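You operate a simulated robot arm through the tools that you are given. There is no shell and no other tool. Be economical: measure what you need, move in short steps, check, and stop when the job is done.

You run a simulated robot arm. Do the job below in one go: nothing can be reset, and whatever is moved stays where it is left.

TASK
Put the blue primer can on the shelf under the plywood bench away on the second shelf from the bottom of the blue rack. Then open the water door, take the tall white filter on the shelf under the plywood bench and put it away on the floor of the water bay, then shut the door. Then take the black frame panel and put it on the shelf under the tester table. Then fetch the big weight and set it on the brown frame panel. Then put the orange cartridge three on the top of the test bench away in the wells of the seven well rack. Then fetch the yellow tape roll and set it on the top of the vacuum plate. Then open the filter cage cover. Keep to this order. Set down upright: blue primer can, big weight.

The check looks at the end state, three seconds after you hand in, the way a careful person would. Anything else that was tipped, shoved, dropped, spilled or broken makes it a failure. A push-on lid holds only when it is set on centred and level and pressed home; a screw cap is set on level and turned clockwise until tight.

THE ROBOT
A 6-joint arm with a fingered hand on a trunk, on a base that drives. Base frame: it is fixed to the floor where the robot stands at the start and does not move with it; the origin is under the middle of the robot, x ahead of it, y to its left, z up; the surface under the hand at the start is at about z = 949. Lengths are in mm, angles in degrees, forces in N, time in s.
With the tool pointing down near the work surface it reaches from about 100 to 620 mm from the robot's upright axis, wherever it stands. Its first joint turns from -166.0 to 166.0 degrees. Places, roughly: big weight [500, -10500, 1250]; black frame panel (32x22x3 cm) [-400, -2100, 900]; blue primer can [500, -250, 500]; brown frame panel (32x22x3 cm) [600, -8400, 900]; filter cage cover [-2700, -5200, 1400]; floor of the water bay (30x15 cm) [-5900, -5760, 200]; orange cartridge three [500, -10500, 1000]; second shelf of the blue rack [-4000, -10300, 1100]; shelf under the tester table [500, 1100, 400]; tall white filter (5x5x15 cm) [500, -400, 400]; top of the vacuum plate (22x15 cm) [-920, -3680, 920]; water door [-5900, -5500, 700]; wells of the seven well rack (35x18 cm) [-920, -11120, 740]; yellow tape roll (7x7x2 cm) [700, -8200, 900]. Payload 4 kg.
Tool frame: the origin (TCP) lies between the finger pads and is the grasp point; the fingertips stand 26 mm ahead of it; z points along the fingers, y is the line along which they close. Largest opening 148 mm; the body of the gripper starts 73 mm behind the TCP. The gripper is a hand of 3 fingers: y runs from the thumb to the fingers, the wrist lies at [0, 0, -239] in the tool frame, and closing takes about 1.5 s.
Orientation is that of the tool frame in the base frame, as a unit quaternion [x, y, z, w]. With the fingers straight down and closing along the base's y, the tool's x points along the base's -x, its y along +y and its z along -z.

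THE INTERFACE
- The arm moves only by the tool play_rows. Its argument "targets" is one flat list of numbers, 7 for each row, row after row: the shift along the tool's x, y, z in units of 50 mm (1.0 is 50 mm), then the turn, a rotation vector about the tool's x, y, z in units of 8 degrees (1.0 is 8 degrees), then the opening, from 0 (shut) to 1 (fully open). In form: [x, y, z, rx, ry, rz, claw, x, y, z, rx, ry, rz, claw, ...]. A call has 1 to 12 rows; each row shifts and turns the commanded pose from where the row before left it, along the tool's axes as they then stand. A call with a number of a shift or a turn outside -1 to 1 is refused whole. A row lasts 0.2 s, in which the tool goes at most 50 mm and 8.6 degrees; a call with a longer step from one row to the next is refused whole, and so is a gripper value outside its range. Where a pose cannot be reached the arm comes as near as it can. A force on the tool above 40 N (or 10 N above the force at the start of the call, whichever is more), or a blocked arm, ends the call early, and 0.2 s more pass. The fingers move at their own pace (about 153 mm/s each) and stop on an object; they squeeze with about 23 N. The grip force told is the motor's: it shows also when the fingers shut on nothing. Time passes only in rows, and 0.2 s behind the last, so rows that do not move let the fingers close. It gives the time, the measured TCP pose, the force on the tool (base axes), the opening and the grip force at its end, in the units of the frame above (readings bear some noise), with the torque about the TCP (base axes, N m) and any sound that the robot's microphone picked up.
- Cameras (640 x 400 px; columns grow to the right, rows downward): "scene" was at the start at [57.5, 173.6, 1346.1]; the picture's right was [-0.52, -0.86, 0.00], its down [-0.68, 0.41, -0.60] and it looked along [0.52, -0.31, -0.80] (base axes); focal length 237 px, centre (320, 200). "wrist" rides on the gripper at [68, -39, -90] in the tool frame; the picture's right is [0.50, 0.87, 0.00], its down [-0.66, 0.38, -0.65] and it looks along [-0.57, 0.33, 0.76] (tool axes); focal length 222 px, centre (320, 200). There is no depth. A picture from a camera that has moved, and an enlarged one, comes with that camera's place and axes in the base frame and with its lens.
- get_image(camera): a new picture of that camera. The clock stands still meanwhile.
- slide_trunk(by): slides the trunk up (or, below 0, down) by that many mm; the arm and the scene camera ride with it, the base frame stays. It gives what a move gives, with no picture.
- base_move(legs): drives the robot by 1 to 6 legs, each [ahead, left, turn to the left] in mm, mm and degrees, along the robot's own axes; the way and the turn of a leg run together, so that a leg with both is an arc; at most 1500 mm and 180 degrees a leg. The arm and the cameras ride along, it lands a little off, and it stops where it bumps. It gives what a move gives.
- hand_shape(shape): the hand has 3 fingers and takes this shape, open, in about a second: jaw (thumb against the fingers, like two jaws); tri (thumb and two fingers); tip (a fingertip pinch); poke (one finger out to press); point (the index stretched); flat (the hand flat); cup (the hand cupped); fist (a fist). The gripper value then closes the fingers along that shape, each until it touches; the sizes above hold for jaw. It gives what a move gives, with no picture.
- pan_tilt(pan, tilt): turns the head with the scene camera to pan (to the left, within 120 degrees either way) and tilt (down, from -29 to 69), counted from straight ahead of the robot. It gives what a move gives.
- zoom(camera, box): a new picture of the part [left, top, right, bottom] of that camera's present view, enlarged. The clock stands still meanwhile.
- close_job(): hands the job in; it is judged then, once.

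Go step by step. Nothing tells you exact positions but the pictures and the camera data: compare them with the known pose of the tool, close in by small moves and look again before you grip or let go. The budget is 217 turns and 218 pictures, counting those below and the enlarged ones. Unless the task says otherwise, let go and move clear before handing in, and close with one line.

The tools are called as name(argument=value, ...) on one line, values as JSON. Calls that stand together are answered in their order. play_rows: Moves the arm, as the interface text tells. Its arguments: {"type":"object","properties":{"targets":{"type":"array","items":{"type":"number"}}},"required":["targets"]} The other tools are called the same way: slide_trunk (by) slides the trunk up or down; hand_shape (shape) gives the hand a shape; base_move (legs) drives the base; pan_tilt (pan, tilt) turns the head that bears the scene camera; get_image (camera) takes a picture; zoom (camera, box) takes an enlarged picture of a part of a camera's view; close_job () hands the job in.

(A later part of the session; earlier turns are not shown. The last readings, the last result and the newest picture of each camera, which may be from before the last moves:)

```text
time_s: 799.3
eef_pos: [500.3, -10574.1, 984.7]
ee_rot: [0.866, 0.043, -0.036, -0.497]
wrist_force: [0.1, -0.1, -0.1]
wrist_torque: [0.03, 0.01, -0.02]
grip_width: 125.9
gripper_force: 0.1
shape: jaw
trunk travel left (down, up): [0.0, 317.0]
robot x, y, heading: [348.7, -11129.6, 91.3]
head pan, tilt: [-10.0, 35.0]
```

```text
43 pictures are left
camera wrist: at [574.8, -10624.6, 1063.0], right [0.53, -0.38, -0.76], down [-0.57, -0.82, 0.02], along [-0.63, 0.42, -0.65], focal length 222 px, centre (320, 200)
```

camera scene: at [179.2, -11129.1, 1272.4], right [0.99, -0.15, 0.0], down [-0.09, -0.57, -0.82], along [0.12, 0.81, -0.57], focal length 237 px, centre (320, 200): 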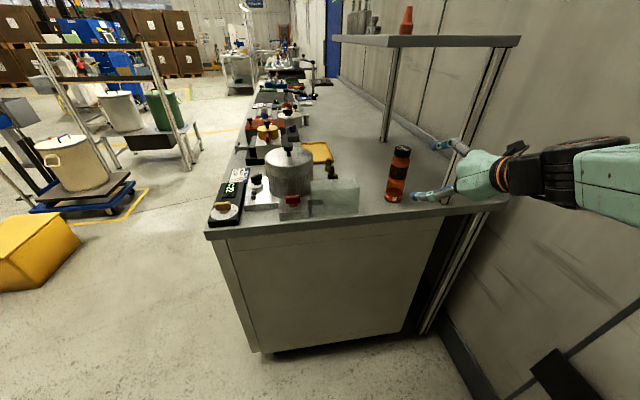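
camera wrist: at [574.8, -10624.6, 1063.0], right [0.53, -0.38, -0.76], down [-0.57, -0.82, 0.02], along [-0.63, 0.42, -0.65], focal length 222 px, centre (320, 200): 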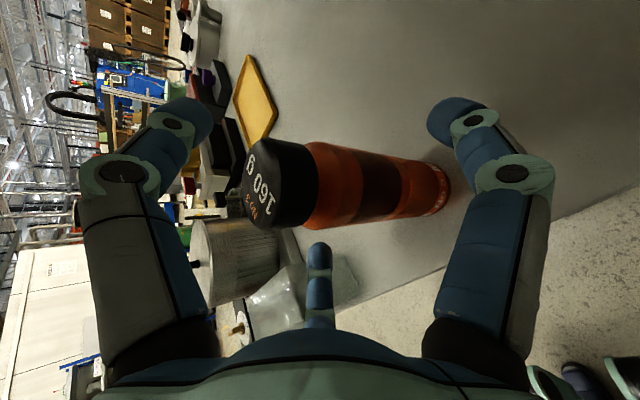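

Centred. Closing and lifting slightly.

play_rows(targets=[0, 0, 0, 0, 0, 0, 0.6, 0, 0, 0, 0, 0, 0, 0.4, 0, 0, 0, 0, 0, 0, 0.2, 0, 0, 0, 0, 0, 0, 0, 0, 0, 0, 0, 0, 0, 0, 0, 0, 0, 0, 0, 0, 0])

play_rows(targets=[0, -0.35, -0.2, 0, 0, 0, 0, 0, -0.35, -0.2, 0, 0, 0, 0, 0, 0, 0, 0, 0, 0, 0])

get_image(camera="wrist")

```text
time_s: 800.7
eef_pos: [500.0, -10574.7, 984.7]
ee_rot: [0.865, 0.042, -0.037, -0.498]
wrist_force: [-0.1, -0.4, 6.3]
wrist_torque: [-0.12, -0.01, 0.03]
grip_width: 62.8
gripper_force: 23.0
shape: jaw
trunk travel left (down, up): [0.0, 317.0]
robot x, y, heading: [350.7, -11134.1, 91.4]
head pan, tilt: [-10.0, 35.0]
```

```text
time_s: 801.5
eef_pos: [500.4, -10572.1, 1025.0]
ee_rot: [0.866, 0.04, -0.037, -0.497]
wrist_force: [-0.3, -0.7, -1.6]
wrist_torque: [-0.03, 0.0, -0.01]
grip_width: 61.0
gripper_force: 23.2
shape: jaw
trunk travel left (down, up): [0.0, 317.0]
robot x, y, heading: [348.6, -11130.5, 91.2]
head pan, tilt: [-10.0, 35.0]
```

```text
42 pictures are left
camera wrist: at [576.6, -10623.7, 1102.1], right [0.53, -0.38, -0.76], down [-0.57, -0.82, 0.02], along [-0.63, 0.42, -0.65], focal length 222 px, centre (320, 200)
```

wrist: 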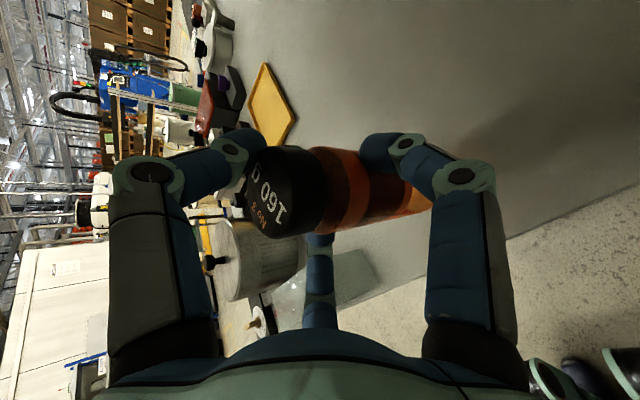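

Held. I'll back out, raise the trunk, and go round to the front of the rack table.

base_move(legs=[[-130, 0, 0], [0, 625, -1.2]])

slide_trunk(by=150)

base_move(legs=[[1000, 0, 0], [0, 560, 0], [0, 0, 180]])

pan_tilt(pan=0, tilt=40)

get_image(camera="scene")

```text
time_s: 808.4
eef_pos: [-110.0, -10712.2, 1024.6]
ee_rot: [0.866, 0.029, -0.029, -0.498]
wrist_force: [0.7, 0.1, -1.2]
wrist_torque: [-0.02, 0.0, 0.02]
grip_width: 60.9
gripper_force: 22.9
shape: jaw
trunk travel left (down, up): [0.0, 317.0]
robot x, y, heading: [-277.8, -11265.4, 89.8]
head pan, tilt: [-10.0, 35.0]
```

```text
time_s: 810.2
eef_pos: [-108.3, -10712.5, 1173.6]
ee_rot: [0.866, 0.029, -0.031, -0.497]
wrist_force: [0.4, -0.1, -1.8]
wrist_torque: [-0.05, 0.0, 0.02]
grip_width: 60.6
gripper_force: 22.9
shape: jaw
trunk travel left (down, up): [-150.0, 167.0]
robot x, y, heading: [-276.5, -11268.2, 89.6]
head pan, tilt: [-10.0, 35.0]
```

```text
time_s: 827.9
eef_pos: [-1018.6, -10782.7, 1173.3]
ee_rot: [-0.026, 0.866, -0.498, 0.027]
wrist_force: [-0.3, 0.1, -1.4]
wrist_torque: [0.04, 0.01, -0.01]
grip_width: 59.5
gripper_force: 23.1
shape: jaw
trunk travel left (down, up): [-150.0, 167.0]
robot x, y, heading: [-847.9, -10229.5, -91.1]
head pan, tilt: [-10.0, 35.0]
```

```text
time_s: 828.6
eef_pos: [-1019.3, -10781.9, 1173.7]
ee_rot: [-0.025, 0.866, -0.498, 0.028]
wrist_force: [-0.1, -0.8, -1.3]
wrist_torque: [0.01, -0.02, 0.01]
grip_width: 59.5
gripper_force: 23.2
shape: jaw
trunk travel left (down, up): [-150.0, 167.0]
robot x, y, heading: [-843.5, -10228.8, -90.9]
head pan, tilt: [0.0, 40.0]
```

```text
41 pictures are left
camera scene: at [-637.7, -10297.4, 1416.5], right [-1.0, 0.02, 0.0], down [0.01, 0.64, -0.77], along [-0.01, -0.77, -0.64], focal length 237 px, centre (320, 200)
```

scene: 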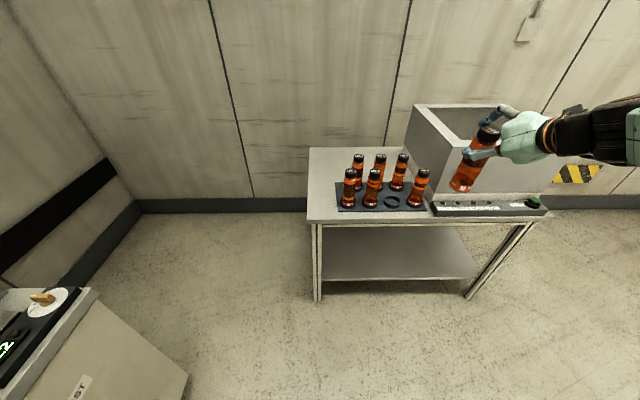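

zoom(camera="scene", box=[310, 90, 550, 240])

```text
2.67 times, centred on (430, 165) of scene
camera zoom: at [-637.7, -10297.4, 1416.5], right [-1.0, 0.02, 0.0], down [0.01, 0.64, -0.77], along [-0.01, -0.77, -0.64], focal length 631 px, centre (27, 293)
```

zoom: 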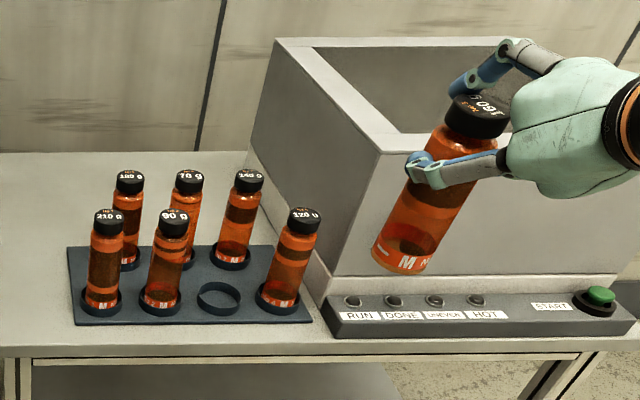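

The held cartridge is nearly vertical. I'll lower and approach the empty ring from the front.

slide_trunk(by=-150)

base_move(legs=[[170, 64, 0.5]])

play_rows(targets=[0, 0.7, 0.4, 0, 0, 0, 0, 0, 0.65, 0.375, 0, 0, 0, 0, 0, 0, 0, 0, 0, 0, 0])

zoom(camera="scene", box=[300, 150, 460, 250])

get_image(camera="wrist")

```text
time_s: 830.3
eef_pos: [-1018.7, -10782.9, 1024.3]
ee_rot: [-0.025, 0.866, -0.498, 0.027]
wrist_force: [-0.2, -0.5, -1.4]
wrist_torque: [0.04, 0.0, 0.01]
grip_width: 59.8
gripper_force: 23.6
shape: jaw
trunk travel left (down, up): [0.0, 317.0]
robot x, y, heading: [-842.1, -10230.0, -91.0]
head pan, tilt: [0.0, 40.0]
```

```text
time_s: 831.9
eef_pos: [-948.5, -10958.9, 1024.5]
ee_rot: [-0.03, 0.866, -0.498, 0.03]
wrist_force: [0.9, 0.3, -1.8]
wrist_torque: [0.01, 0.01, 0.01]
grip_width: 59.5
gripper_force: 22.4
shape: jaw
trunk travel left (down, up): [0.0, 317.0]
robot x, y, heading: [-781.7, -10402.0, -90.5]
head pan, tilt: [0.0, 40.0]
```

```text
time_s: 832.7
eef_pos: [-946.5, -10957.1, 943.0]
ee_rot: [-0.031, 0.867, -0.497, 0.03]
wrist_force: [0.5, 0.1, -0.8]
wrist_torque: [0.06, -0.02, -0.05]
grip_width: 59.3
gripper_force: 23.3
shape: jaw
trunk travel left (down, up): [0.0, 317.0]
robot x, y, heading: [-779.3, -10403.7, -90.1]
head pan, tilt: [0.0, 40.0]
```

```text
4.00 times, centred on (380, 200) of scene
camera zoom: at [-573.3, -10511.3, 1264.8], right [-1.0, 0.0, 0.0], down [0.0, 0.64, -0.77], along [0.0, -0.77, -0.64], focal length 947 px, centre (80, 200)
```

zoom: 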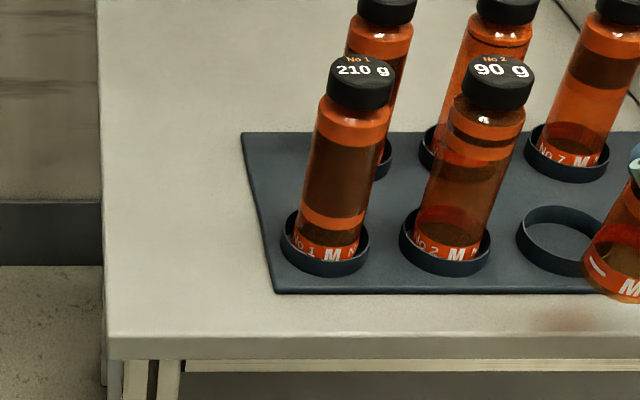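

```text
38 pictures are left
camera wrist: at [-1019.8, -10905.7, 1021.6], right [-0.52, 0.39, -0.76], down [0.59, 0.81, 0.02], along [0.62, -0.44, -0.65], focal length 222 px, centre (320, 200)
```

wrist: 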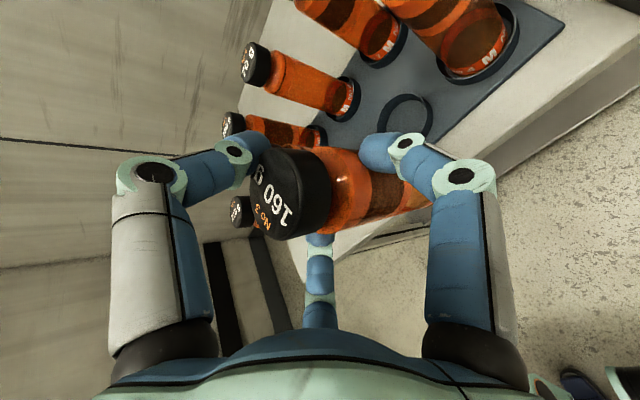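

Ring centre triangulates to (−962.6, −11077, top z 751). I'll move the cartridge over it and check from both cameras.

base_move(legs=[[119, -16, 0]])

play_rows(targets=[0, 0.5, 0.29, 0, 0, 0, 0, 0, 0, 0, 0, 0, 0, 0])

zoom(camera="scene", box=[350, 150, 510, 250])

get_image(camera="wrist")

```text
time_s: 833.9
eef_pos: [-963.9, -11077.5, 944.5]
ee_rot: [-0.03, 0.866, -0.498, 0.03]
wrist_force: [0.1, -0.5, -1.7]
wrist_torque: [0.06, 0.01, 0.04]
grip_width: 59.2
gripper_force: 23.1
shape: jaw
trunk travel left (down, up): [0.0, 317.0]
robot x, y, heading: [-796.0, -10525.6, -90.3]
head pan, tilt: [0.0, 40.0]
```

```text
time_s: 834.5
eef_pos: [-960.8, -11077.4, 913.6]
ee_rot: [-0.03, 0.866, -0.498, 0.029]
wrist_force: [-0.6, 0.6, -2.0]
wrist_torque: [0.0, 0.0, 0.01]
grip_width: 59.1
gripper_force: 22.7
shape: jaw
trunk travel left (down, up): [0.0, 317.0]
robot x, y, heading: [-800.3, -10522.4, -90.1]
head pan, tilt: [0.0, 40.0]
```

```text
4.00 times, centred on (430, 200) of scene
camera zoom: at [-589.9, -10632.2, 1264.8], right [-1.0, 0.0, 0.0], down [0.0, 0.64, -0.77], along [0.0, -0.77, -0.64], focal length 947 px, centre (-120, 200)
```

zoom: 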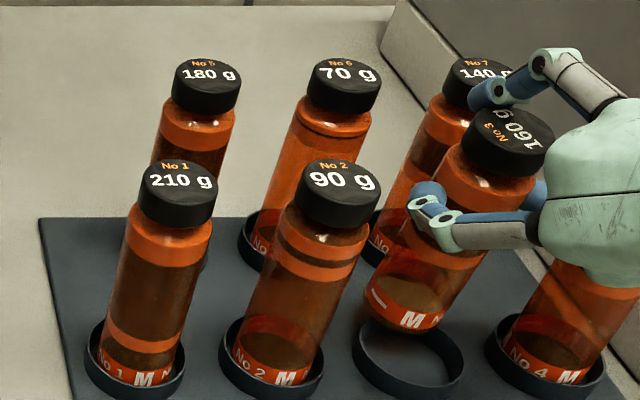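

```text
36 pictures are left
camera wrist: at [-1035.1, -11025.3, 991.2], right [-0.52, 0.4, -0.76], down [0.59, 0.81, 0.02], along [0.62, -0.44, -0.65], focal length 222 px, centre (320, 200)
```

wrist: 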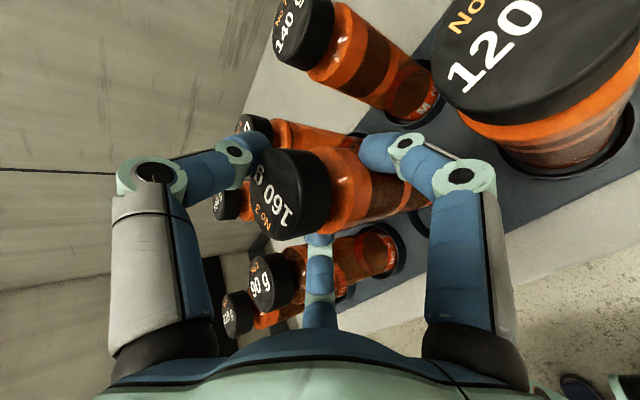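

The cartridge is tilted about 4.5° sideways, bottom to the left. I'll roll to correct, shift 4 mm right and check.

play_rows(targets=[0.08, 0, 0, 0, 0, -0.56, 0, 0, 0.12, 0.07, 0, 0, 0, 0, 0, 0, 0, 0, 0, 0, 0])

zoom(camera="scene", box=[350, 150, 510, 250])

```text
time_s: 835.3
eef_pos: [-967.3, -11076.3, 908.1]
ee_rot: [-0.063, 0.865, -0.499, 0.009]
wrist_force: [0.2, -0.5, -1.4]
wrist_torque: [0.03, 0.0, -0.01]
grip_width: 59.2
gripper_force: 22.7
shape: jaw
trunk travel left (down, up): [0.0, 317.0]
robot x, y, heading: [-793.8, -10524.2, -90.1]
head pan, tilt: [0.0, 40.0]
```

```text
4.00 times, centred on (430, 200) of scene
camera zoom: at [-589.9, -10632.2, 1264.8], right [-1.0, 0.0, 0.0], down [0.0, 0.64, -0.77], along [0.0, -0.77, -0.64], focal length 947 px, centre (-120, 200)
```

zoom: 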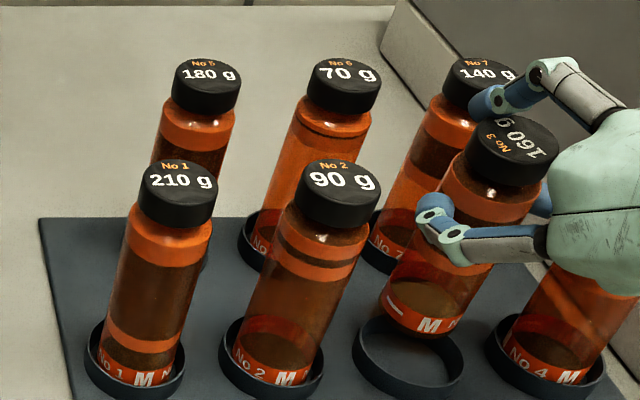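

Vertical now. I'll shift 8 mm right and lower until light contact with the ring, so the offset can be read directly.

play_rows(targets=[0.16, 0.22, 0.125, 0, 0, 0, 0, 0, 0.12, 0.07, 0, 0, 0, 0, 0, 0.12, 0.07, 0, 0, 0, 0, 0, 0, 0, 0, 0, 0, 0])

play_rows(targets=[0, 0.07, 0.04, 0, 0, 0, 0, 0, 0.05, 0.03, 0, 0, 0, 0, 0, 0, 0, 0, 0, 0, 0])

zoom(camera="scene", box=[390, 190, 470, 240])

```text
time_s: 836.1
eef_pos: [-974.7, -11079.2, 894.3]
ee_rot: [-0.066, 0.859, -0.507, 0.01]
wrist_force: [4.7, -1.0, 26.2]
wrist_torque: [-0.14, -0.11, 0.06]
grip_width: 66.4
gripper_force: 22.8
shape: jaw
trunk travel left (down, up): [0.0, 317.0]
robot x, y, heading: [-800.9, -10517.7, -90.4]
head pan, tilt: [0.0, 40.0]
stopped in row 3: the force on the tool passed its limit at 43 N (the readings are from after the stop); the commanded pose is now the measured one
```

```text
time_s: 836.5
eef_pos: [-975.5, -11081.3, 893.4]
ee_rot: [-0.067, 0.857, -0.511, 0.009]
wrist_force: [1.3, 0.8, 25.6]
wrist_torque: [0.0, -0.19, 0.01]
grip_width: 67.2
gripper_force: 23.0
shape: jaw
trunk travel left (down, up): [0.0, 317.0]
robot x, y, heading: [-798.8, -10523.3, -90.1]
head pan, tilt: [0.0, 40.0]
stopped in row 2: the force on the tool passed its limit at 42 N (the readings are from after the stop); the commanded pose is now the measured one
```

```text
8.00 times, centred on (430, 215) of scene
camera zoom: at [-589.1, -10630.1, 1264.9], right [-1.0, 0.0, 0.0], down [0.0, 0.64, -0.77], along [0.0, -0.77, -0.64], focal length 1894 px, centre (-560, 80)
```

zoom: 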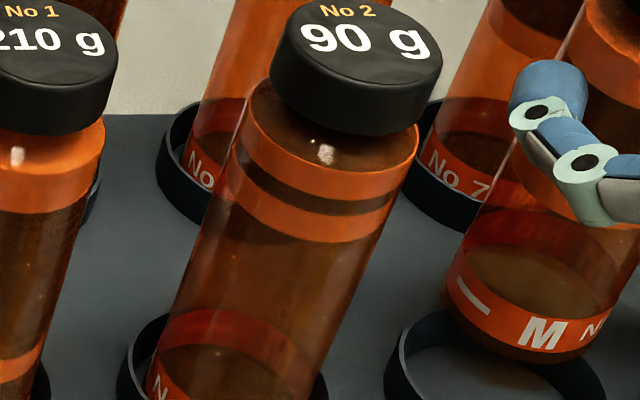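

The force came before the ring, so a knuckle is probably touching neighbour No 4. I'll raise immediately and look.

play_rows(targets=[0, -0.4, -0.23, 0, 0, 0, 0, 0, -0.4, -0.23, 0, 0, 0, 0, 0, 0, 0, 0, 0, 0, 0])

get_image(camera="wrist")

zoom(camera="scene", box=[350, 150, 510, 250])

```text
time_s: 837.3
eef_pos: [-974.4, -11082.9, 936.3]
ee_rot: [-0.066, 0.859, -0.507, 0.01]
wrist_force: [0.1, 0.0, -1.4]
wrist_torque: [0.05, 0.05, 0.0]
grip_width: 58.6
gripper_force: 22.7
shape: jaw
trunk travel left (down, up): [0.0, 317.0]
robot x, y, heading: [-799.5, -10521.4, -90.1]
head pan, tilt: [0.0, 40.0]
```

```text
33 pictures are left
camera wrist: at [-1044.8, -11031.5, 1019.3], right [-0.58, 0.35, -0.73], down [0.56, 0.83, -0.04], along [0.59, -0.43, -0.68], focal length 222 px, centre (320, 200)
```

wrist: 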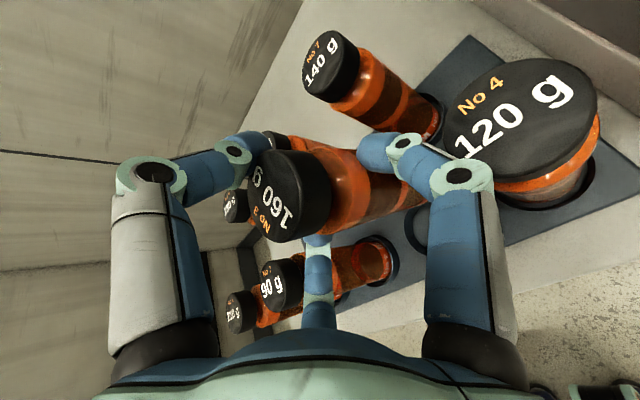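

```text
4.00 times, centred on (430, 200) of scene
camera zoom: at [-589.7, -10632.1, 1264.8], right [-1.0, 0.0, 0.0], down [0.0, 0.64, -0.77], along [0.0, -0.77, -0.64], focal length 947 px, centre (-120, 200)
```

zoom: 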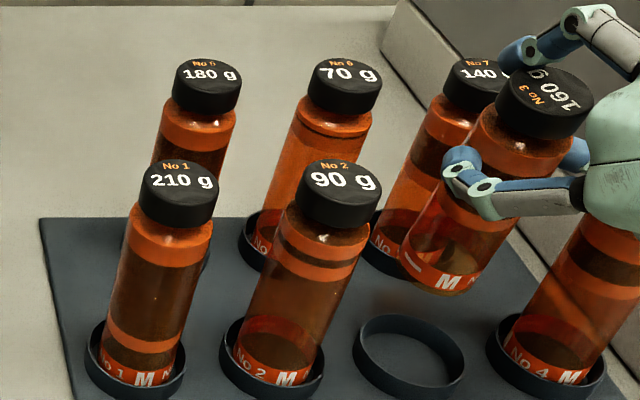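

Everything is still standing. Neighbour No 4's cap fouls my right knuckle, so I'll yaw the hand 45° (approach from the NE). That puts the fingers along the free diagonals. Raising first.

play_rows(targets=[0, -0.7, -0.4, 0, 0, 0, 0, 0, 0, 0, 0, 0.866, 0.5, 0, 0, 0, 0, 0, 0.866, 0.5, 0, 0, 0, 0, 0, 0.866, 0.5, 0, 0, 0, 0, 0, 0.866, 0.5, 0, 0, 0, 0, 0, 0.866, 0.5, 0, 0, 0, 0, 0, 0.52, 0.3, 0, 0, 0, 0, 0, 0, 0, 0])

zoom(camera="scene", box=[350, 130, 510, 230])

```text
time_s: 839.1
eef_pos: [-972.1, -11080.6, 974.7]
ee_rot: [0.271, 0.81, -0.488, -0.178]
wrist_force: [0.3, 0.7, -1.2]
wrist_torque: [0.04, -0.04, -0.02]
grip_width: 51.9
gripper_force: 22.9
shape: jaw
trunk travel left (down, up): [0.0, 317.0]
robot x, y, heading: [-798.7, -10525.4, -90.2]
head pan, tilt: [0.0, 40.0]
```

```text
4.00 times, centred on (430, 180) of scene
camera zoom: at [-589.7, -10632.2, 1264.8], right [-1.0, 0.0, 0.0], down [0.0, 0.64, -0.77], along [0.0, -0.77, -0.64], focal length 947 px, centre (-120, 280)
```

zoom: 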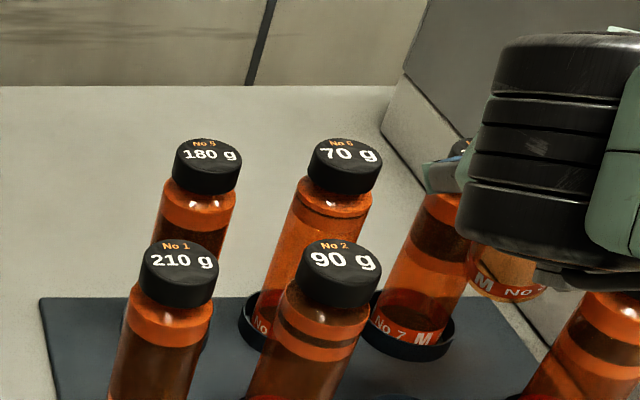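

get_image(camera="wrist")

get_image(camera="scene")

```text
30 pictures are left
camera wrist: at [-984.9, -10991.1, 1053.1], right [-0.17, 0.63, -0.76], down [0.98, 0.2, -0.05], along [0.12, -0.75, -0.65], focal length 222 px, centre (320, 200)
```

wrist: 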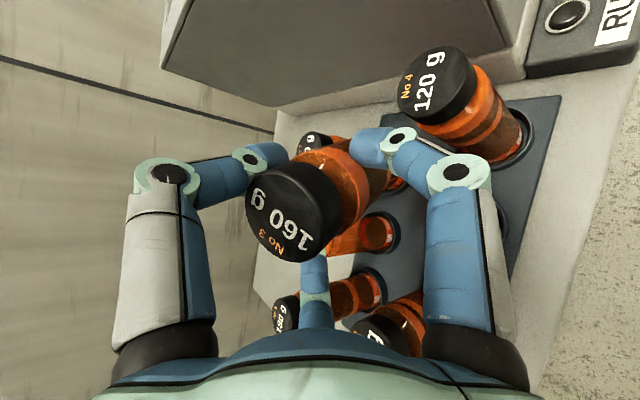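

```text
29 pictures are left
camera scene: at [-589.7, -10632.2, 1264.8], right [-1.0, 0.0, 0.0], down [0.0, 0.64, -0.77], along [0.0, -0.77, -0.64], focal length 237 px, centre (320, 200)
```

scene: 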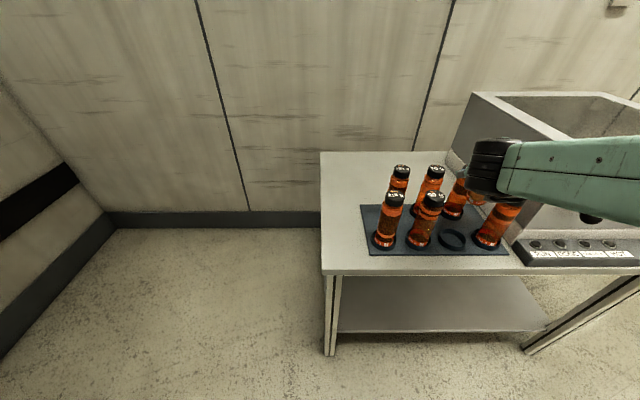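

The cartridge has pivoted bottom-forward about 25° in the grip. A steeper hand pitch will make it vertical again and also gives more neighbour clearance. Raising and pitching down.

play_rows(targets=[0, -0.7, -0.4, 0, 0, 0, 0, 0, -0.5, -0.3, 0, 0, 0, 0, 0, 0, 0, -1, 0, 0, 0, 0, 0, 0, -1, 0, 0, 0, 0, 0, 0, -1, 0, 0, 0, 0, 0, 0, 0, 0, 0, 0])

get_image(camera="wrist")

```text
time_s: 840.5
eef_pos: [-967.4, -11078.5, 1043.8]
ee_rot: [0.301, 0.895, -0.308, -0.117]
wrist_force: [0.1, 0.0, -0.4]
wrist_torque: [0.03, 0.0, 0.0]
grip_width: 51.6
gripper_force: 22.8
shape: jaw
trunk travel left (down, up): [0.0, 317.0]
robot x, y, heading: [-796.7, -10522.6, -90.1]
head pan, tilt: [0.0, 40.0]
```

```text
28 pictures are left
camera wrist: at [-1002.9, -11018.1, 1141.3], right [0.01, 0.85, -0.53], down [0.95, 0.15, 0.26], along [0.3, -0.5, -0.81], focal length 222 px, centre (320, 200)
```

wrist: 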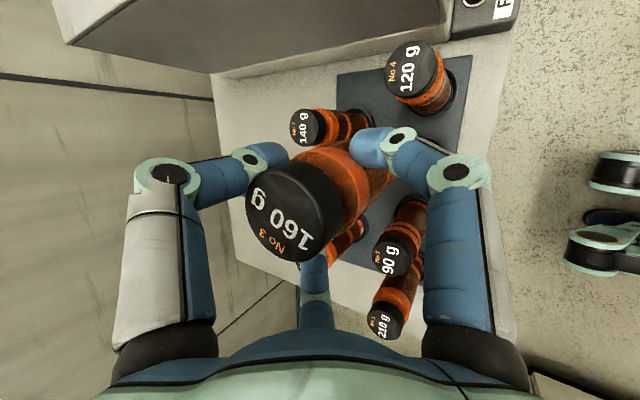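

The cartridge is vertical again and gripped near its cap. I'll raise above the neighbours and yaw back, so the scene camera can see the alignment.

play_rows(targets=[0, -0.63, -0.777, 0, 0, 0, 0, 0, -0.2, -0.25, 0, 0, 0, 0, 0, 0, 0, 0, -0.63, -0.777, 0, 0, 0, 0, 0, -0.63, -0.777, 0, 0, 0, 0, 0, -0.63, -0.777, 0, 0, 0, 0, 0, -0.63, -0.777, 0, 0, 0, 0, 0, -0.5, -0.6, 0, 0, 0, 0, 0, 0, 0, 0])

zoom(camera="scene", box=[350, 110, 540, 230])

```text
time_s: 842.3
eef_pos: [-741.6, -11066.6, 1067.1]
ee_rot: [-0.002, 0.944, -0.33, -0.024]
wrist_force: [0.2, -0.5, -0.9]
wrist_torque: [0.0, 0.01, 0.02]
grip_width: 51.5
gripper_force: 23.0
shape: jaw
out of reach, approached as far as the arm can: row 3, 4, 5, 6, 7
trunk travel left (down, up): [0.0, 317.0]
robot x, y, heading: [-800.7, -10523.6, -90.3]
head pan, tilt: [0.0, 40.0]
```

```text
3.33 times, centred on (445, 170) of scene
camera zoom: at [-589.8, -10632.2, 1264.8], right [-1.0, 0.0, 0.0], down [0.0, 0.64, -0.77], along [0.0, -0.77, -0.64], focal length 789 px, centre (-97, 300)
```

zoom: 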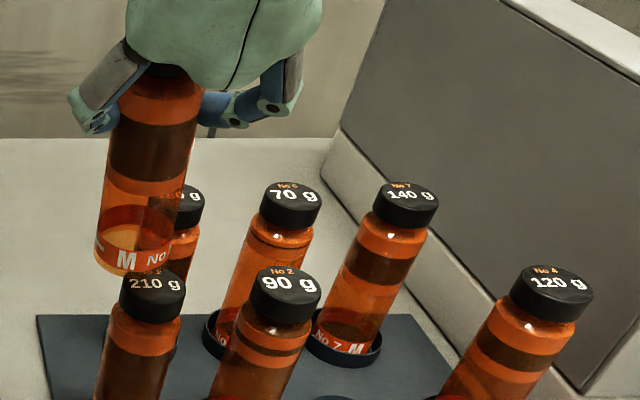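

Good view now. The offset is about 130 mm and a small roll of 4.4° needs correction. I'll fix the roll, raise slightly, and strafe right 221 mm over the ring.

play_rows(targets=[0, -0.25, -0.3, 0, -0.43, 0.35, 0, 0, 0, 0, 0, 0, 0, 0])

base_move(legs=[[0, -221, 0]])

zoom(camera="scene", box=[290, 110, 480, 230])

```text
time_s: 842.9
eef_pos: [-703.2, -11056.3, 1081.0]
ee_rot: [0.013, 0.944, -0.33, 0.015]
wrist_force: [0.0, -0.4, -2.4]
wrist_torque: [0.01, -0.01, -0.03]
grip_width: 51.6
gripper_force: 23.0
shape: jaw
out of reach, approached as far as the arm can: row 1
trunk travel left (down, up): [0.0, 317.0]
robot x, y, heading: [-797.2, -10526.6, -90.3]
head pan, tilt: [0.0, 40.0]
```

```text
time_s: 845.5
eef_pos: [-926.1, -11054.9, 1081.6]
ee_rot: [0.013, 0.944, -0.329, 0.015]
wrist_force: [0.9, -0.3, -1.2]
wrist_torque: [0.04, -0.01, -0.03]
grip_width: 51.5
gripper_force: 22.7
shape: jaw
trunk travel left (down, up): [0.0, 317.0]
robot x, y, heading: [-1021.2, -10522.0, -90.1]
head pan, tilt: [0.0, 40.0]
```

```text
3.33 times, centred on (385, 170) of scene
camera zoom: at [-812.5, -10631.5, 1264.8], right [-1.0, 0.01, 0.0], down [0.0, 0.64, -0.77], along [0.0, -0.77, -0.64], focal length 789 px, centre (103, 300)
```

zoom: 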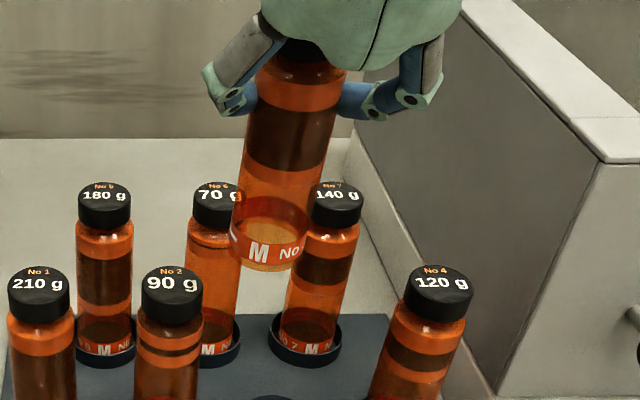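

Neighbour-cap midpoint confirms the ring at about (−960, −11076). I'll shift 37 mm right and 15 mm ahead, lower 100 mm and recheck.

base_move(legs=[[15, -37, 0]])

play_rows(targets=[0, 0.63, 0.777, 0, 0, 0, 0, 0, 0.63, 0.777, 0, 0, 0, 0, 0, 0, 0, 0, 0, 0, 0])

zoom(camera="scene", box=[290, 130, 450, 230])

```text
time_s: 846.5
eef_pos: [-962.0, -11070.1, 1080.1]
ee_rot: [0.013, 0.944, -0.33, 0.015]
wrist_force: [-0.2, -0.2, -1.2]
wrist_torque: [0.01, -0.01, 0.03]
grip_width: 51.6
gripper_force: 23.0
shape: jaw
trunk travel left (down, up): [0.0, 317.0]
robot x, y, heading: [-1059.7, -10535.9, -90.5]
head pan, tilt: [0.0, 40.0]
```

```text
time_s: 847.3
eef_pos: [-955.2, -11070.9, 979.7]
ee_rot: [0.012, 0.944, -0.33, 0.015]
wrist_force: [-0.2, 0.0, -2.2]
wrist_torque: [0.05, 0.01, 0.04]
grip_width: 51.4
gripper_force: 23.0
shape: jaw
trunk travel left (down, up): [0.0, 317.0]
robot x, y, heading: [-1055.4, -10538.5, -90.3]
head pan, tilt: [0.0, 40.0]
```

```text
4.00 times, centred on (370, 180) of scene
camera zoom: at [-847.9, -10646.5, 1264.8], right [-1.0, 0.0, 0.0], down [0.0, 0.64, -0.77], along [0.0, -0.77, -0.64], focal length 947 px, centre (120, 280)
```

zoom: 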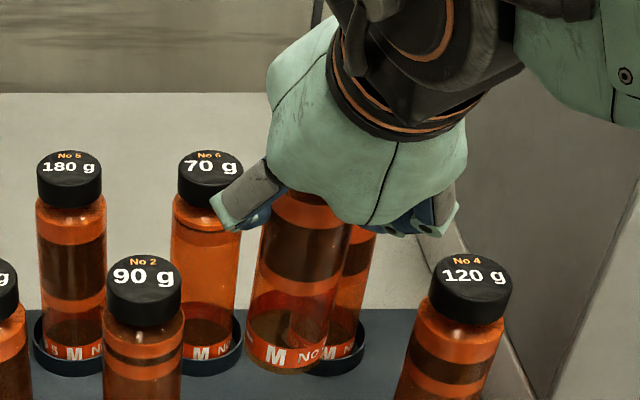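

Nearly aligned. Shift 6 mm right, lower 60 mm, and look at the bottom against the ring.

play_rows(targets=[0.12, 0.38, 0.466, 0, 0, 0, 0, 0, 0.38, 0.466, 0, 0, 0, 0, 0, 0, 0, 0, 0, 0, 0])

zoom(camera="scene", box=[300, 150, 460, 250])

```text
time_s: 848.1
eef_pos: [-963.4, -11069.3, 918.6]
ee_rot: [0.012, 0.944, -0.329, 0.014]
wrist_force: [0.6, -0.1, -2.0]
wrist_torque: [0.0, 0.03, -0.03]
grip_width: 51.5
gripper_force: 23.5
shape: jaw
trunk travel left (down, up): [0.0, 317.0]
robot x, y, heading: [-1056.1, -10536.9, -90.4]
head pan, tilt: [0.0, 40.0]
```

```text
4.00 times, centred on (380, 200) of scene
camera zoom: at [-847.9, -10646.5, 1264.8], right [-1.0, 0.0, 0.0], down [0.0, 0.64, -0.77], along [0.0, -0.77, -0.64], focal length 947 px, centre (80, 200)
```

zoom: 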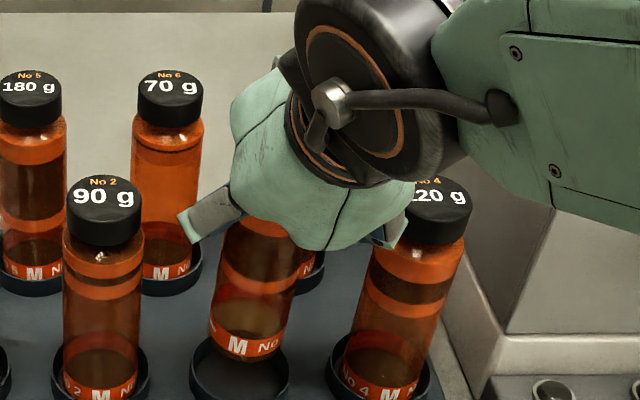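

Bottom lines up with the ring, about 27 mm above it. The right knuckle is close to No 4, so I'll yaw 10° clockwise to clear it, then lower carefully.

play_rows(targets=[0, 0, 0, 0, 0.4, 0.5, 0, 0, 0, 0, 0, 0.4, 0.5, 0, 0, 0.14, 0.17, 0, 0, 0, 0, 0, 0.12, 0.15, 0, 0, 0, 0, 0, 0, 0, 0, 0, 0, 0])

zoom(camera="scene", box=[300, 160, 460, 260])

```text
time_s: 849.3
eef_pos: [-960.4, -11065.8, 899.5]
ee_rot: [0.098, 0.939, -0.328, -0.015]
wrist_force: [0.6, 0.1, 6.1]
wrist_torque: [-0.08, 0.06, -0.01]
grip_width: 51.8
gripper_force: 23.5
shape: jaw
trunk travel left (down, up): [0.0, 317.0]
robot x, y, heading: [-1057.6, -10537.2, -90.1]
head pan, tilt: [0.0, 40.0]
```

```text
4.00 times, centred on (380, 210) of scene
camera zoom: at [-847.9, -10645.9, 1264.9], right [-1.0, 0.0, 0.0], down [0.0, 0.64, -0.77], along [0.0, -0.77, -0.64], focal length 947 px, centre (80, 160)
```

zoom: 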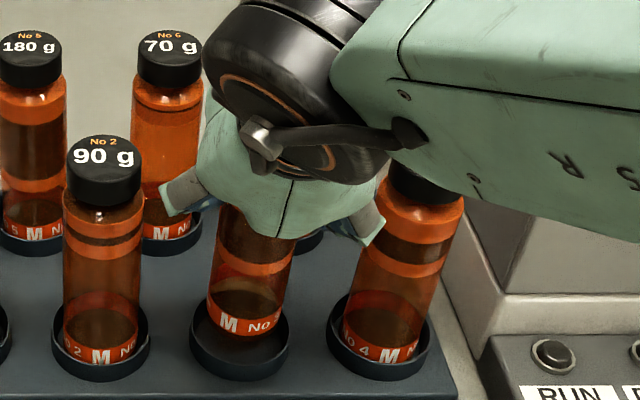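

Light contact on the rim: the bottom is about 4 mm too far right and 3 mm too far back. I'll nudge and lower.

play_rows(targets=[0, -0.04, -0.05, 0, 0, 0, 0, -0.08, 0.05, -0.04, 0, 0, 0, 0, 0, 0.05, 0.06, 0, 0, 0, 0, 0, 0.05, 0.06, 0, 0, 0, 0, 0, 0, 0, 0, 0, 0, 0])

play_rows(targets=[0, 0.05, 0.06, 0, 0, 0, 0, 0, 0.04, 0.05, 0, 0, 0, 0, 0, 0, 0, 0, 0, 0, 0])

zoom(camera="scene", box=[300, 160, 460, 260])

```text
time_s: 850.5
eef_pos: [-956.2, -11064.7, 897.0]
ee_rot: [0.097, 0.94, -0.327, -0.015]
wrist_force: [-1.2, 3.1, 14.7]
wrist_torque: [-0.15, 0.02, -0.03]
grip_width: 53.0
gripper_force: 23.2
shape: jaw
trunk travel left (down, up): [0.0, 317.0]
robot x, y, heading: [-1057.6, -10538.7, -90.4]
head pan, tilt: [0.0, 40.0]
```

```text
time_s: 851.3
eef_pos: [-956.6, -11064.3, 891.1]
ee_rot: [0.096, 0.939, -0.329, -0.014]
wrist_force: [-1.1, 8.3, 28.1]
wrist_torque: [0.15, -0.03, -0.04]
grip_width: 54.6
gripper_force: 23.4
shape: jaw
trunk travel left (down, up): [0.0, 317.0]
robot x, y, heading: [-1057.8, -10533.9, -90.2]
head pan, tilt: [0.0, 40.0]
```

```text
4.00 times, centred on (380, 210) of scene
camera zoom: at [-848.4, -10643.4, 1265.2], right [-1.0, 0.0, 0.0], down [0.0, 0.64, -0.77], along [0.0, -0.77, -0.64], focal length 947 px, centre (80, 160)
```

zoom: 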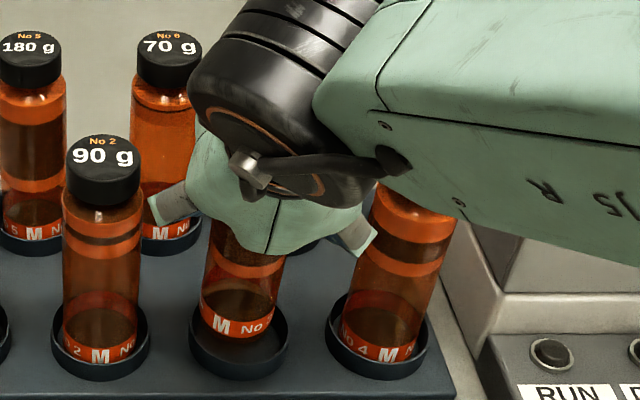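

Laterally centred, but it's probably sitting on the back rim. I'll move 12 mm toward the front and lower again.

play_rows(targets=[0, -0.1, -0.12, 0, 0, 0, 0, 0, 0.19, -0.15, 0, 0, 0, 0, 0, 0.08, 0.1, 0, 0, 0, 0, 0, 0.05, 0.06, 0, 0, 0, 0, 0, 0, 0, 0, 0, 0, 0])

play_rows(targets=[0, 0.05, 0.06, 0, 0, 0, 0, 0, 0, 0, 0, 0, 0, 0])

```text
time_s: 852.5
eef_pos: [-954.1, -11051.2, 887.9]
ee_rot: [0.098, 0.939, -0.329, -0.014]
wrist_force: [-3.5, 7.7, 22.8]
wrist_torque: [-0.08, 0.04, -0.1]
grip_width: 52.3
gripper_force: 22.9
shape: jaw
trunk travel left (down, up): [0.0, 317.0]
robot x, y, heading: [-1055.4, -10539.9, -90.3]
head pan, tilt: [0.0, 40.0]
```

```text
time_s: 853.1
eef_pos: [-953.9, -11050.3, 884.4]
ee_rot: [0.097, 0.939, -0.329, -0.015]
wrist_force: [-3.9, 11.3, 32.0]
wrist_torque: [-0.14, 0.09, -0.11]
grip_width: 53.4
gripper_force: 23.2
shape: jaw
trunk travel left (down, up): [0.0, 317.0]
robot x, y, heading: [-1058.1, -10537.9, -90.4]
head pan, tilt: [0.0, 40.0]
```

zoom(camera="scene", box=[320, 190, 420, 260])

get_image(camera="wrist")

```text
5.71 times, centred on (370, 225) of scene
camera zoom: at [-848.8, -10642.9, 1265.3], right [-1.0, 0.0, 0.0], down [0.0, 0.64, -0.77], along [0.0, -0.77, -0.64], focal length 1353 px, centre (34, 57)
```

zoom: 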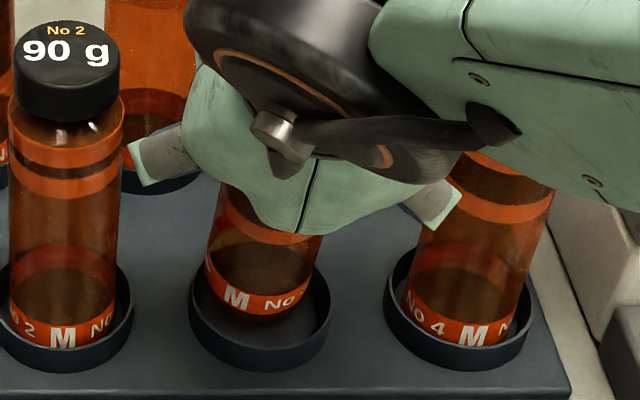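

```text
20 pictures are left
camera wrist: at [-1018.7, -11012.4, 976.5], right [-0.34, 0.76, -0.56], down [0.77, 0.57, 0.3], along [0.54, -0.32, -0.77], focal length 222 px, centre (320, 200)
```

wrist: 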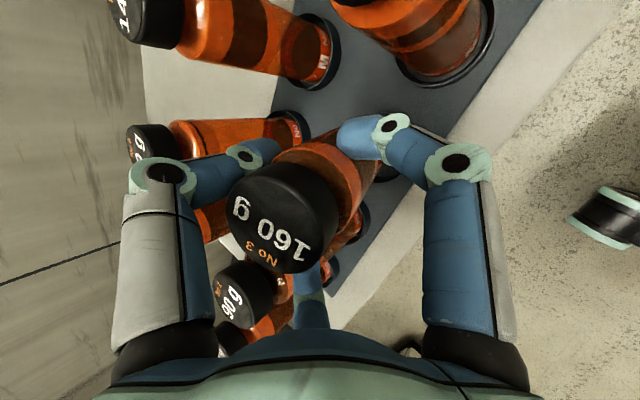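

The bottom is about 7 mm south and tilted about 6°. I'll lift off, pitch 6° more nose-down to bring the bottom forward, shift 7 mm and lower again.

play_rows(targets=[0, -0.16, -0.2, 0, 0, 0, 0, 0, 0, 0, -0.75, 0, 0, 0, 0, -0.11, 0.09, 0, 0, 0, 0, 0, 0.1, 0.13, 0, 0, 0, 0, 0, 0, 0, 0, 0, 0, 0])

play_rows(targets=[0, 0.06, 0.08, 0, 0, 0, 0, 0, 0.06, 0.08, 0, 0, 0, 0, 0, 0, 0, 0, 0, 0, 0])

```text
time_s: 854.3
eef_pos: [-956.6, -11060.0, 888.5]
ee_rot: [0.098, 0.955, -0.28, -0.009]
wrist_force: [-1.9, 6.2, 26.6]
wrist_torque: [-0.2, 0.08, -0.02]
grip_width: 52.4
gripper_force: 23.2
shape: jaw
trunk travel left (down, up): [0.0, 317.0]
robot x, y, heading: [-1056.9, -10538.6, -90.1]
head pan, tilt: [0.0, 40.0]
```

```text
time_s: 854.8
eef_pos: [-956.7, -11059.5, 885.5]
ee_rot: [0.098, 0.954, -0.284, -0.006]
wrist_force: [-1.3, 7.2, 26.3]
wrist_torque: [-0.05, 0.06, -0.07]
grip_width: 52.8
gripper_force: 22.9
shape: jaw
trunk travel left (down, up): [0.0, 317.0]
robot x, y, heading: [-1057.8, -10535.1, -90.6]
head pan, tilt: [0.0, 40.0]
stopped in row 2: the force on the tool passed its limit at 42 N (the readings are from after the stop); the commanded pose is now the measured one
```

Still on the rear rim by the force direction. I'll search 9 mm forward with the corrected tilt.

play_rows(targets=[0, -0.14, -0.2, 0, 0, 0, 0, 0, 0.15, -0.1, 0, 0, 0, 0, 0, 0.08, 0.12, 0, 0, 0, 0, 0, 0, 0, 0, 0, 0, 0])

play_rows(targets=[0, 0.05, 0.07, 0, 0, 0, 0, 0, 0.05, 0.07, 0, 0, 0, 0, 0, 0, 0, 0, 0, 0, 0])

zoom(camera="scene", box=[320, 190, 420, 260])

```text
time_s: 855.8
eef_pos: [-953.4, -11051.7, 888.2]
ee_rot: [0.097, 0.955, -0.281, -0.008]
wrist_force: [-3.5, 3.6, 12.7]
wrist_torque: [-0.09, 0.11, -0.05]
grip_width: 50.0
gripper_force: 23.6
shape: jaw
trunk travel left (down, up): [0.0, 317.0]
robot x, y, heading: [-1058.4, -10541.0, -90.3]
head pan, tilt: [0.0, 40.0]
```

```text
time_s: 856.6
eef_pos: [-953.9, -11048.4, 883.8]
ee_rot: [0.098, 0.954, -0.283, -0.006]
wrist_force: [-7.2, 10.2, 36.4]
wrist_torque: [-0.39, 0.19, -0.2]
grip_width: 53.2
gripper_force: 23.2
shape: jaw
trunk travel left (down, up): [0.0, 317.0]
robot x, y, heading: [-1056.0, -10537.3, -90.2]
head pan, tilt: [0.0, 40.0]
```

```text
5.71 times, centred on (370, 225) of scene
camera zoom: at [-849.2, -10642.5, 1265.4], right [-1.0, 0.0, 0.0], down [0.0, 0.64, -0.77], along [0.0, -0.77, -0.64], focal length 1353 px, centre (34, 57)
```

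zoom: 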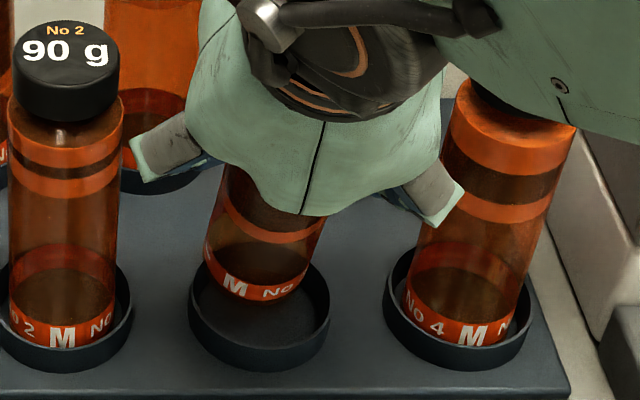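

I'll lift clear by 45 mm and re-measure the cartridge tilt with the wrist camera.

play_rows(targets=[0, -0.5, -0.75, 0, 0, 0, 0, 0, 0, 0, 0, 0, 0, 0])

zoom(camera="wrist", box=[200, 80, 440, 280])

```text
time_s: 857.2
eef_pos: [-954.4, -11051.5, 923.3]
ee_rot: [0.098, 0.956, -0.278, -0.01]
wrist_force: [-0.5, 0.2, -2.7]
wrist_torque: [0.01, -0.02, -0.03]
grip_width: 49.9
gripper_force: 22.8
shape: jaw
trunk travel left (down, up): [0.0, 317.0]
robot x, y, heading: [-1059.3, -10539.1, -90.2]
head pan, tilt: [0.0, 40.0]
```

```text
2.00 times, centred on (320, 180) of wrist
camera zoom: at [-1020.7, -11023.3, 1018.3], right [-0.33, 0.81, -0.48], down [0.76, 0.53, 0.37], along [0.56, -0.24, -0.79], focal length 444 px, centre (320, 240)
```

zoom: 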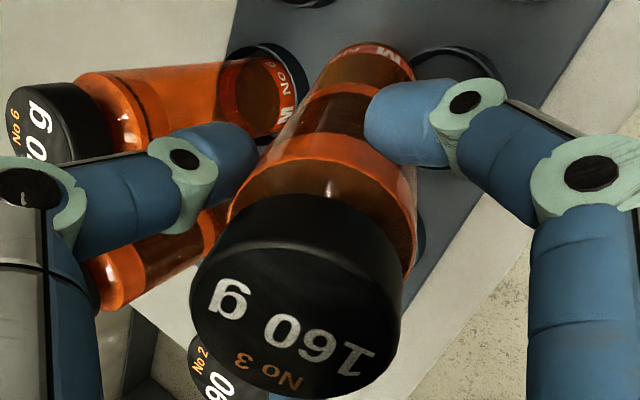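

Now it's clear: the cartridge is tilted 21°, bottom to the south. I'll pitch the hand further down by 20° to make it vertical.

play_rows(targets=[0, -0.3, -0.4, 0, 0, 0, 0, 0, 0, 0, -1, 0, 0, 0, 0, 0, 0, -1, 0, 0, 0, 0, 0, 0, -0.55, 0, 0, 0, 0, 0, 0, 0, 0, 0, 0])

zoom(camera="wrist", box=[200, 80, 440, 280])

```text
time_s: 858.4
eef_pos: [-933.9, -11042.5, 944.3]
ee_rot: [0.101, 0.982, -0.157, -0.015]
wrist_force: [0.4, -0.4, -1.5]
wrist_torque: [0.04, -0.02, 0.02]
grip_width: 49.4
gripper_force: 23.3
shape: jaw
out of reach, approached as far as the arm can: row 3, 4
trunk travel left (down, up): [0.0, 317.0]
robot x, y, heading: [-1055.4, -10536.2, -90.4]
head pan, tilt: [0.0, 40.0]
```

```text
2.00 times, centred on (320, 180) of wrist
camera zoom: at [-1002.4, -11038.7, 1041.9], right [-0.32, 0.91, -0.27], down [0.75, 0.42, 0.51], along [0.57, -0.04, -0.82], focal length 444 px, centre (320, 240)
```

zoom: 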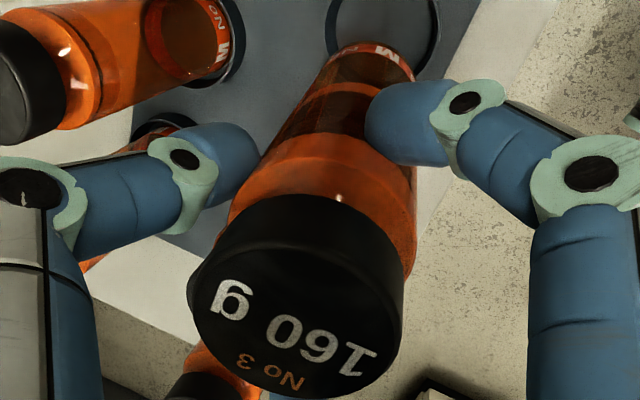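

Much better, with about 9° tilt left. The bottom needs to move 14 mm west and 13 mm south to be over the ring. I'll do that with the base, then lower 35 mm.

base_move(legs=[[13, -14, 0]])

play_rows(targets=[0, 0.1, 0.31, 0, 0, 0, 0, 0, 0.1, 0.31, 0, 0, 0, 0, 0, 0, 0, 0, 0, 0, 0])

zoom(camera="wrist", box=[240, 60, 440, 200])

```text
time_s: 859.2
eef_pos: [-949.3, -11056.3, 945.0]
ee_rot: [0.1, 0.982, -0.157, -0.015]
wrist_force: [0.0, -0.2, -2.3]
wrist_torque: [0.0, -0.01, 0.01]
grip_width: 49.8
gripper_force: 23.1
shape: jaw
trunk travel left (down, up): [0.0, 317.0]
robot x, y, heading: [-1070.7, -10547.7, -90.5]
head pan, tilt: [0.0, 40.0]
```

```text
time_s: 860.0
eef_pos: [-949.1, -11056.6, 911.1]
ee_rot: [0.101, 0.983, -0.156, -0.015]
wrist_force: [0.9, 0.4, -1.0]
wrist_torque: [-0.01, -0.01, 0.04]
grip_width: 50.0
gripper_force: 22.6
shape: jaw
trunk travel left (down, up): [0.0, 317.0]
robot x, y, heading: [-1071.0, -10549.0, -90.2]
head pan, tilt: [0.0, 40.0]
```

```text
2.86 times, centred on (340, 130) of wrist
camera zoom: at [-1016.9, -11052.3, 1009.7], right [-0.32, 0.91, -0.27], down [0.76, 0.42, 0.51], along [0.57, -0.04, -0.82], focal length 635 px, centre (263, 400)
```

zoom: 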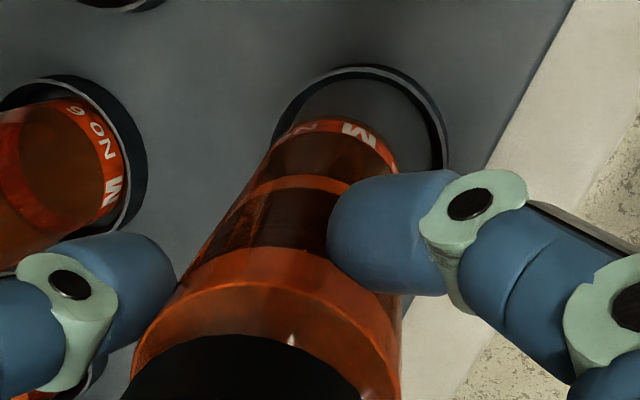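

Great view: the bottom needs about 7 mm west and is just above the ring. Nudge and lower.

play_rows(targets=[0.15, 0, 0, 0, 0, 0, 0, 0, 0.04, 0.12, 0, 0, 0, 0, 0, 0.04, 0.12, 0, 0, 0, 0, 0, 0, 0, 0, 0, 0, 0])

play_rows(targets=[0, 0.03, 0.1, 0, 0, 0, 0, 0, 0.02, 0.07, 0, 0, 0, 0, 0, 0, 0, 0, 0, 0, 0])

zoom(camera="wrist", box=[240, 60, 440, 200])

```text
time_s: 861.0
eef_pos: [-957.5, -11055.7, 898.7]
ee_rot: [0.102, 0.982, -0.156, -0.015]
wrist_force: [0.2, 0.3, -1.7]
wrist_torque: [0.01, 0.02, 0.01]
grip_width: 50.0
gripper_force: 22.0
shape: jaw
trunk travel left (down, up): [0.0, 317.0]
robot x, y, heading: [-1072.5, -10546.4, -90.3]
head pan, tilt: [0.0, 40.0]
```

```text
time_s: 861.8
eef_pos: [-957.9, -11053.8, 890.2]
ee_rot: [0.101, 0.982, -0.157, -0.014]
wrist_force: [-0.4, -0.5, -1.8]
wrist_torque: [-0.01, 0.01, 0.01]
grip_width: 50.1
gripper_force: 22.8
shape: jaw
trunk travel left (down, up): [0.0, 317.0]
robot x, y, heading: [-1072.7, -10549.9, -90.3]
head pan, tilt: [0.0, 40.0]
```

```text
2.86 times, centred on (340, 130) of wrist
camera zoom: at [-1025.7, -11050.1, 988.1], right [-0.32, 0.91, -0.27], down [0.76, 0.42, 0.51], along [0.57, -0.04, -0.82], focal length 635 px, centre (263, 400)
```

zoom: 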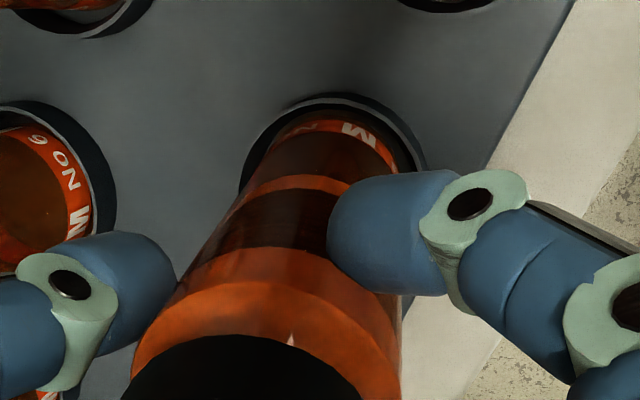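

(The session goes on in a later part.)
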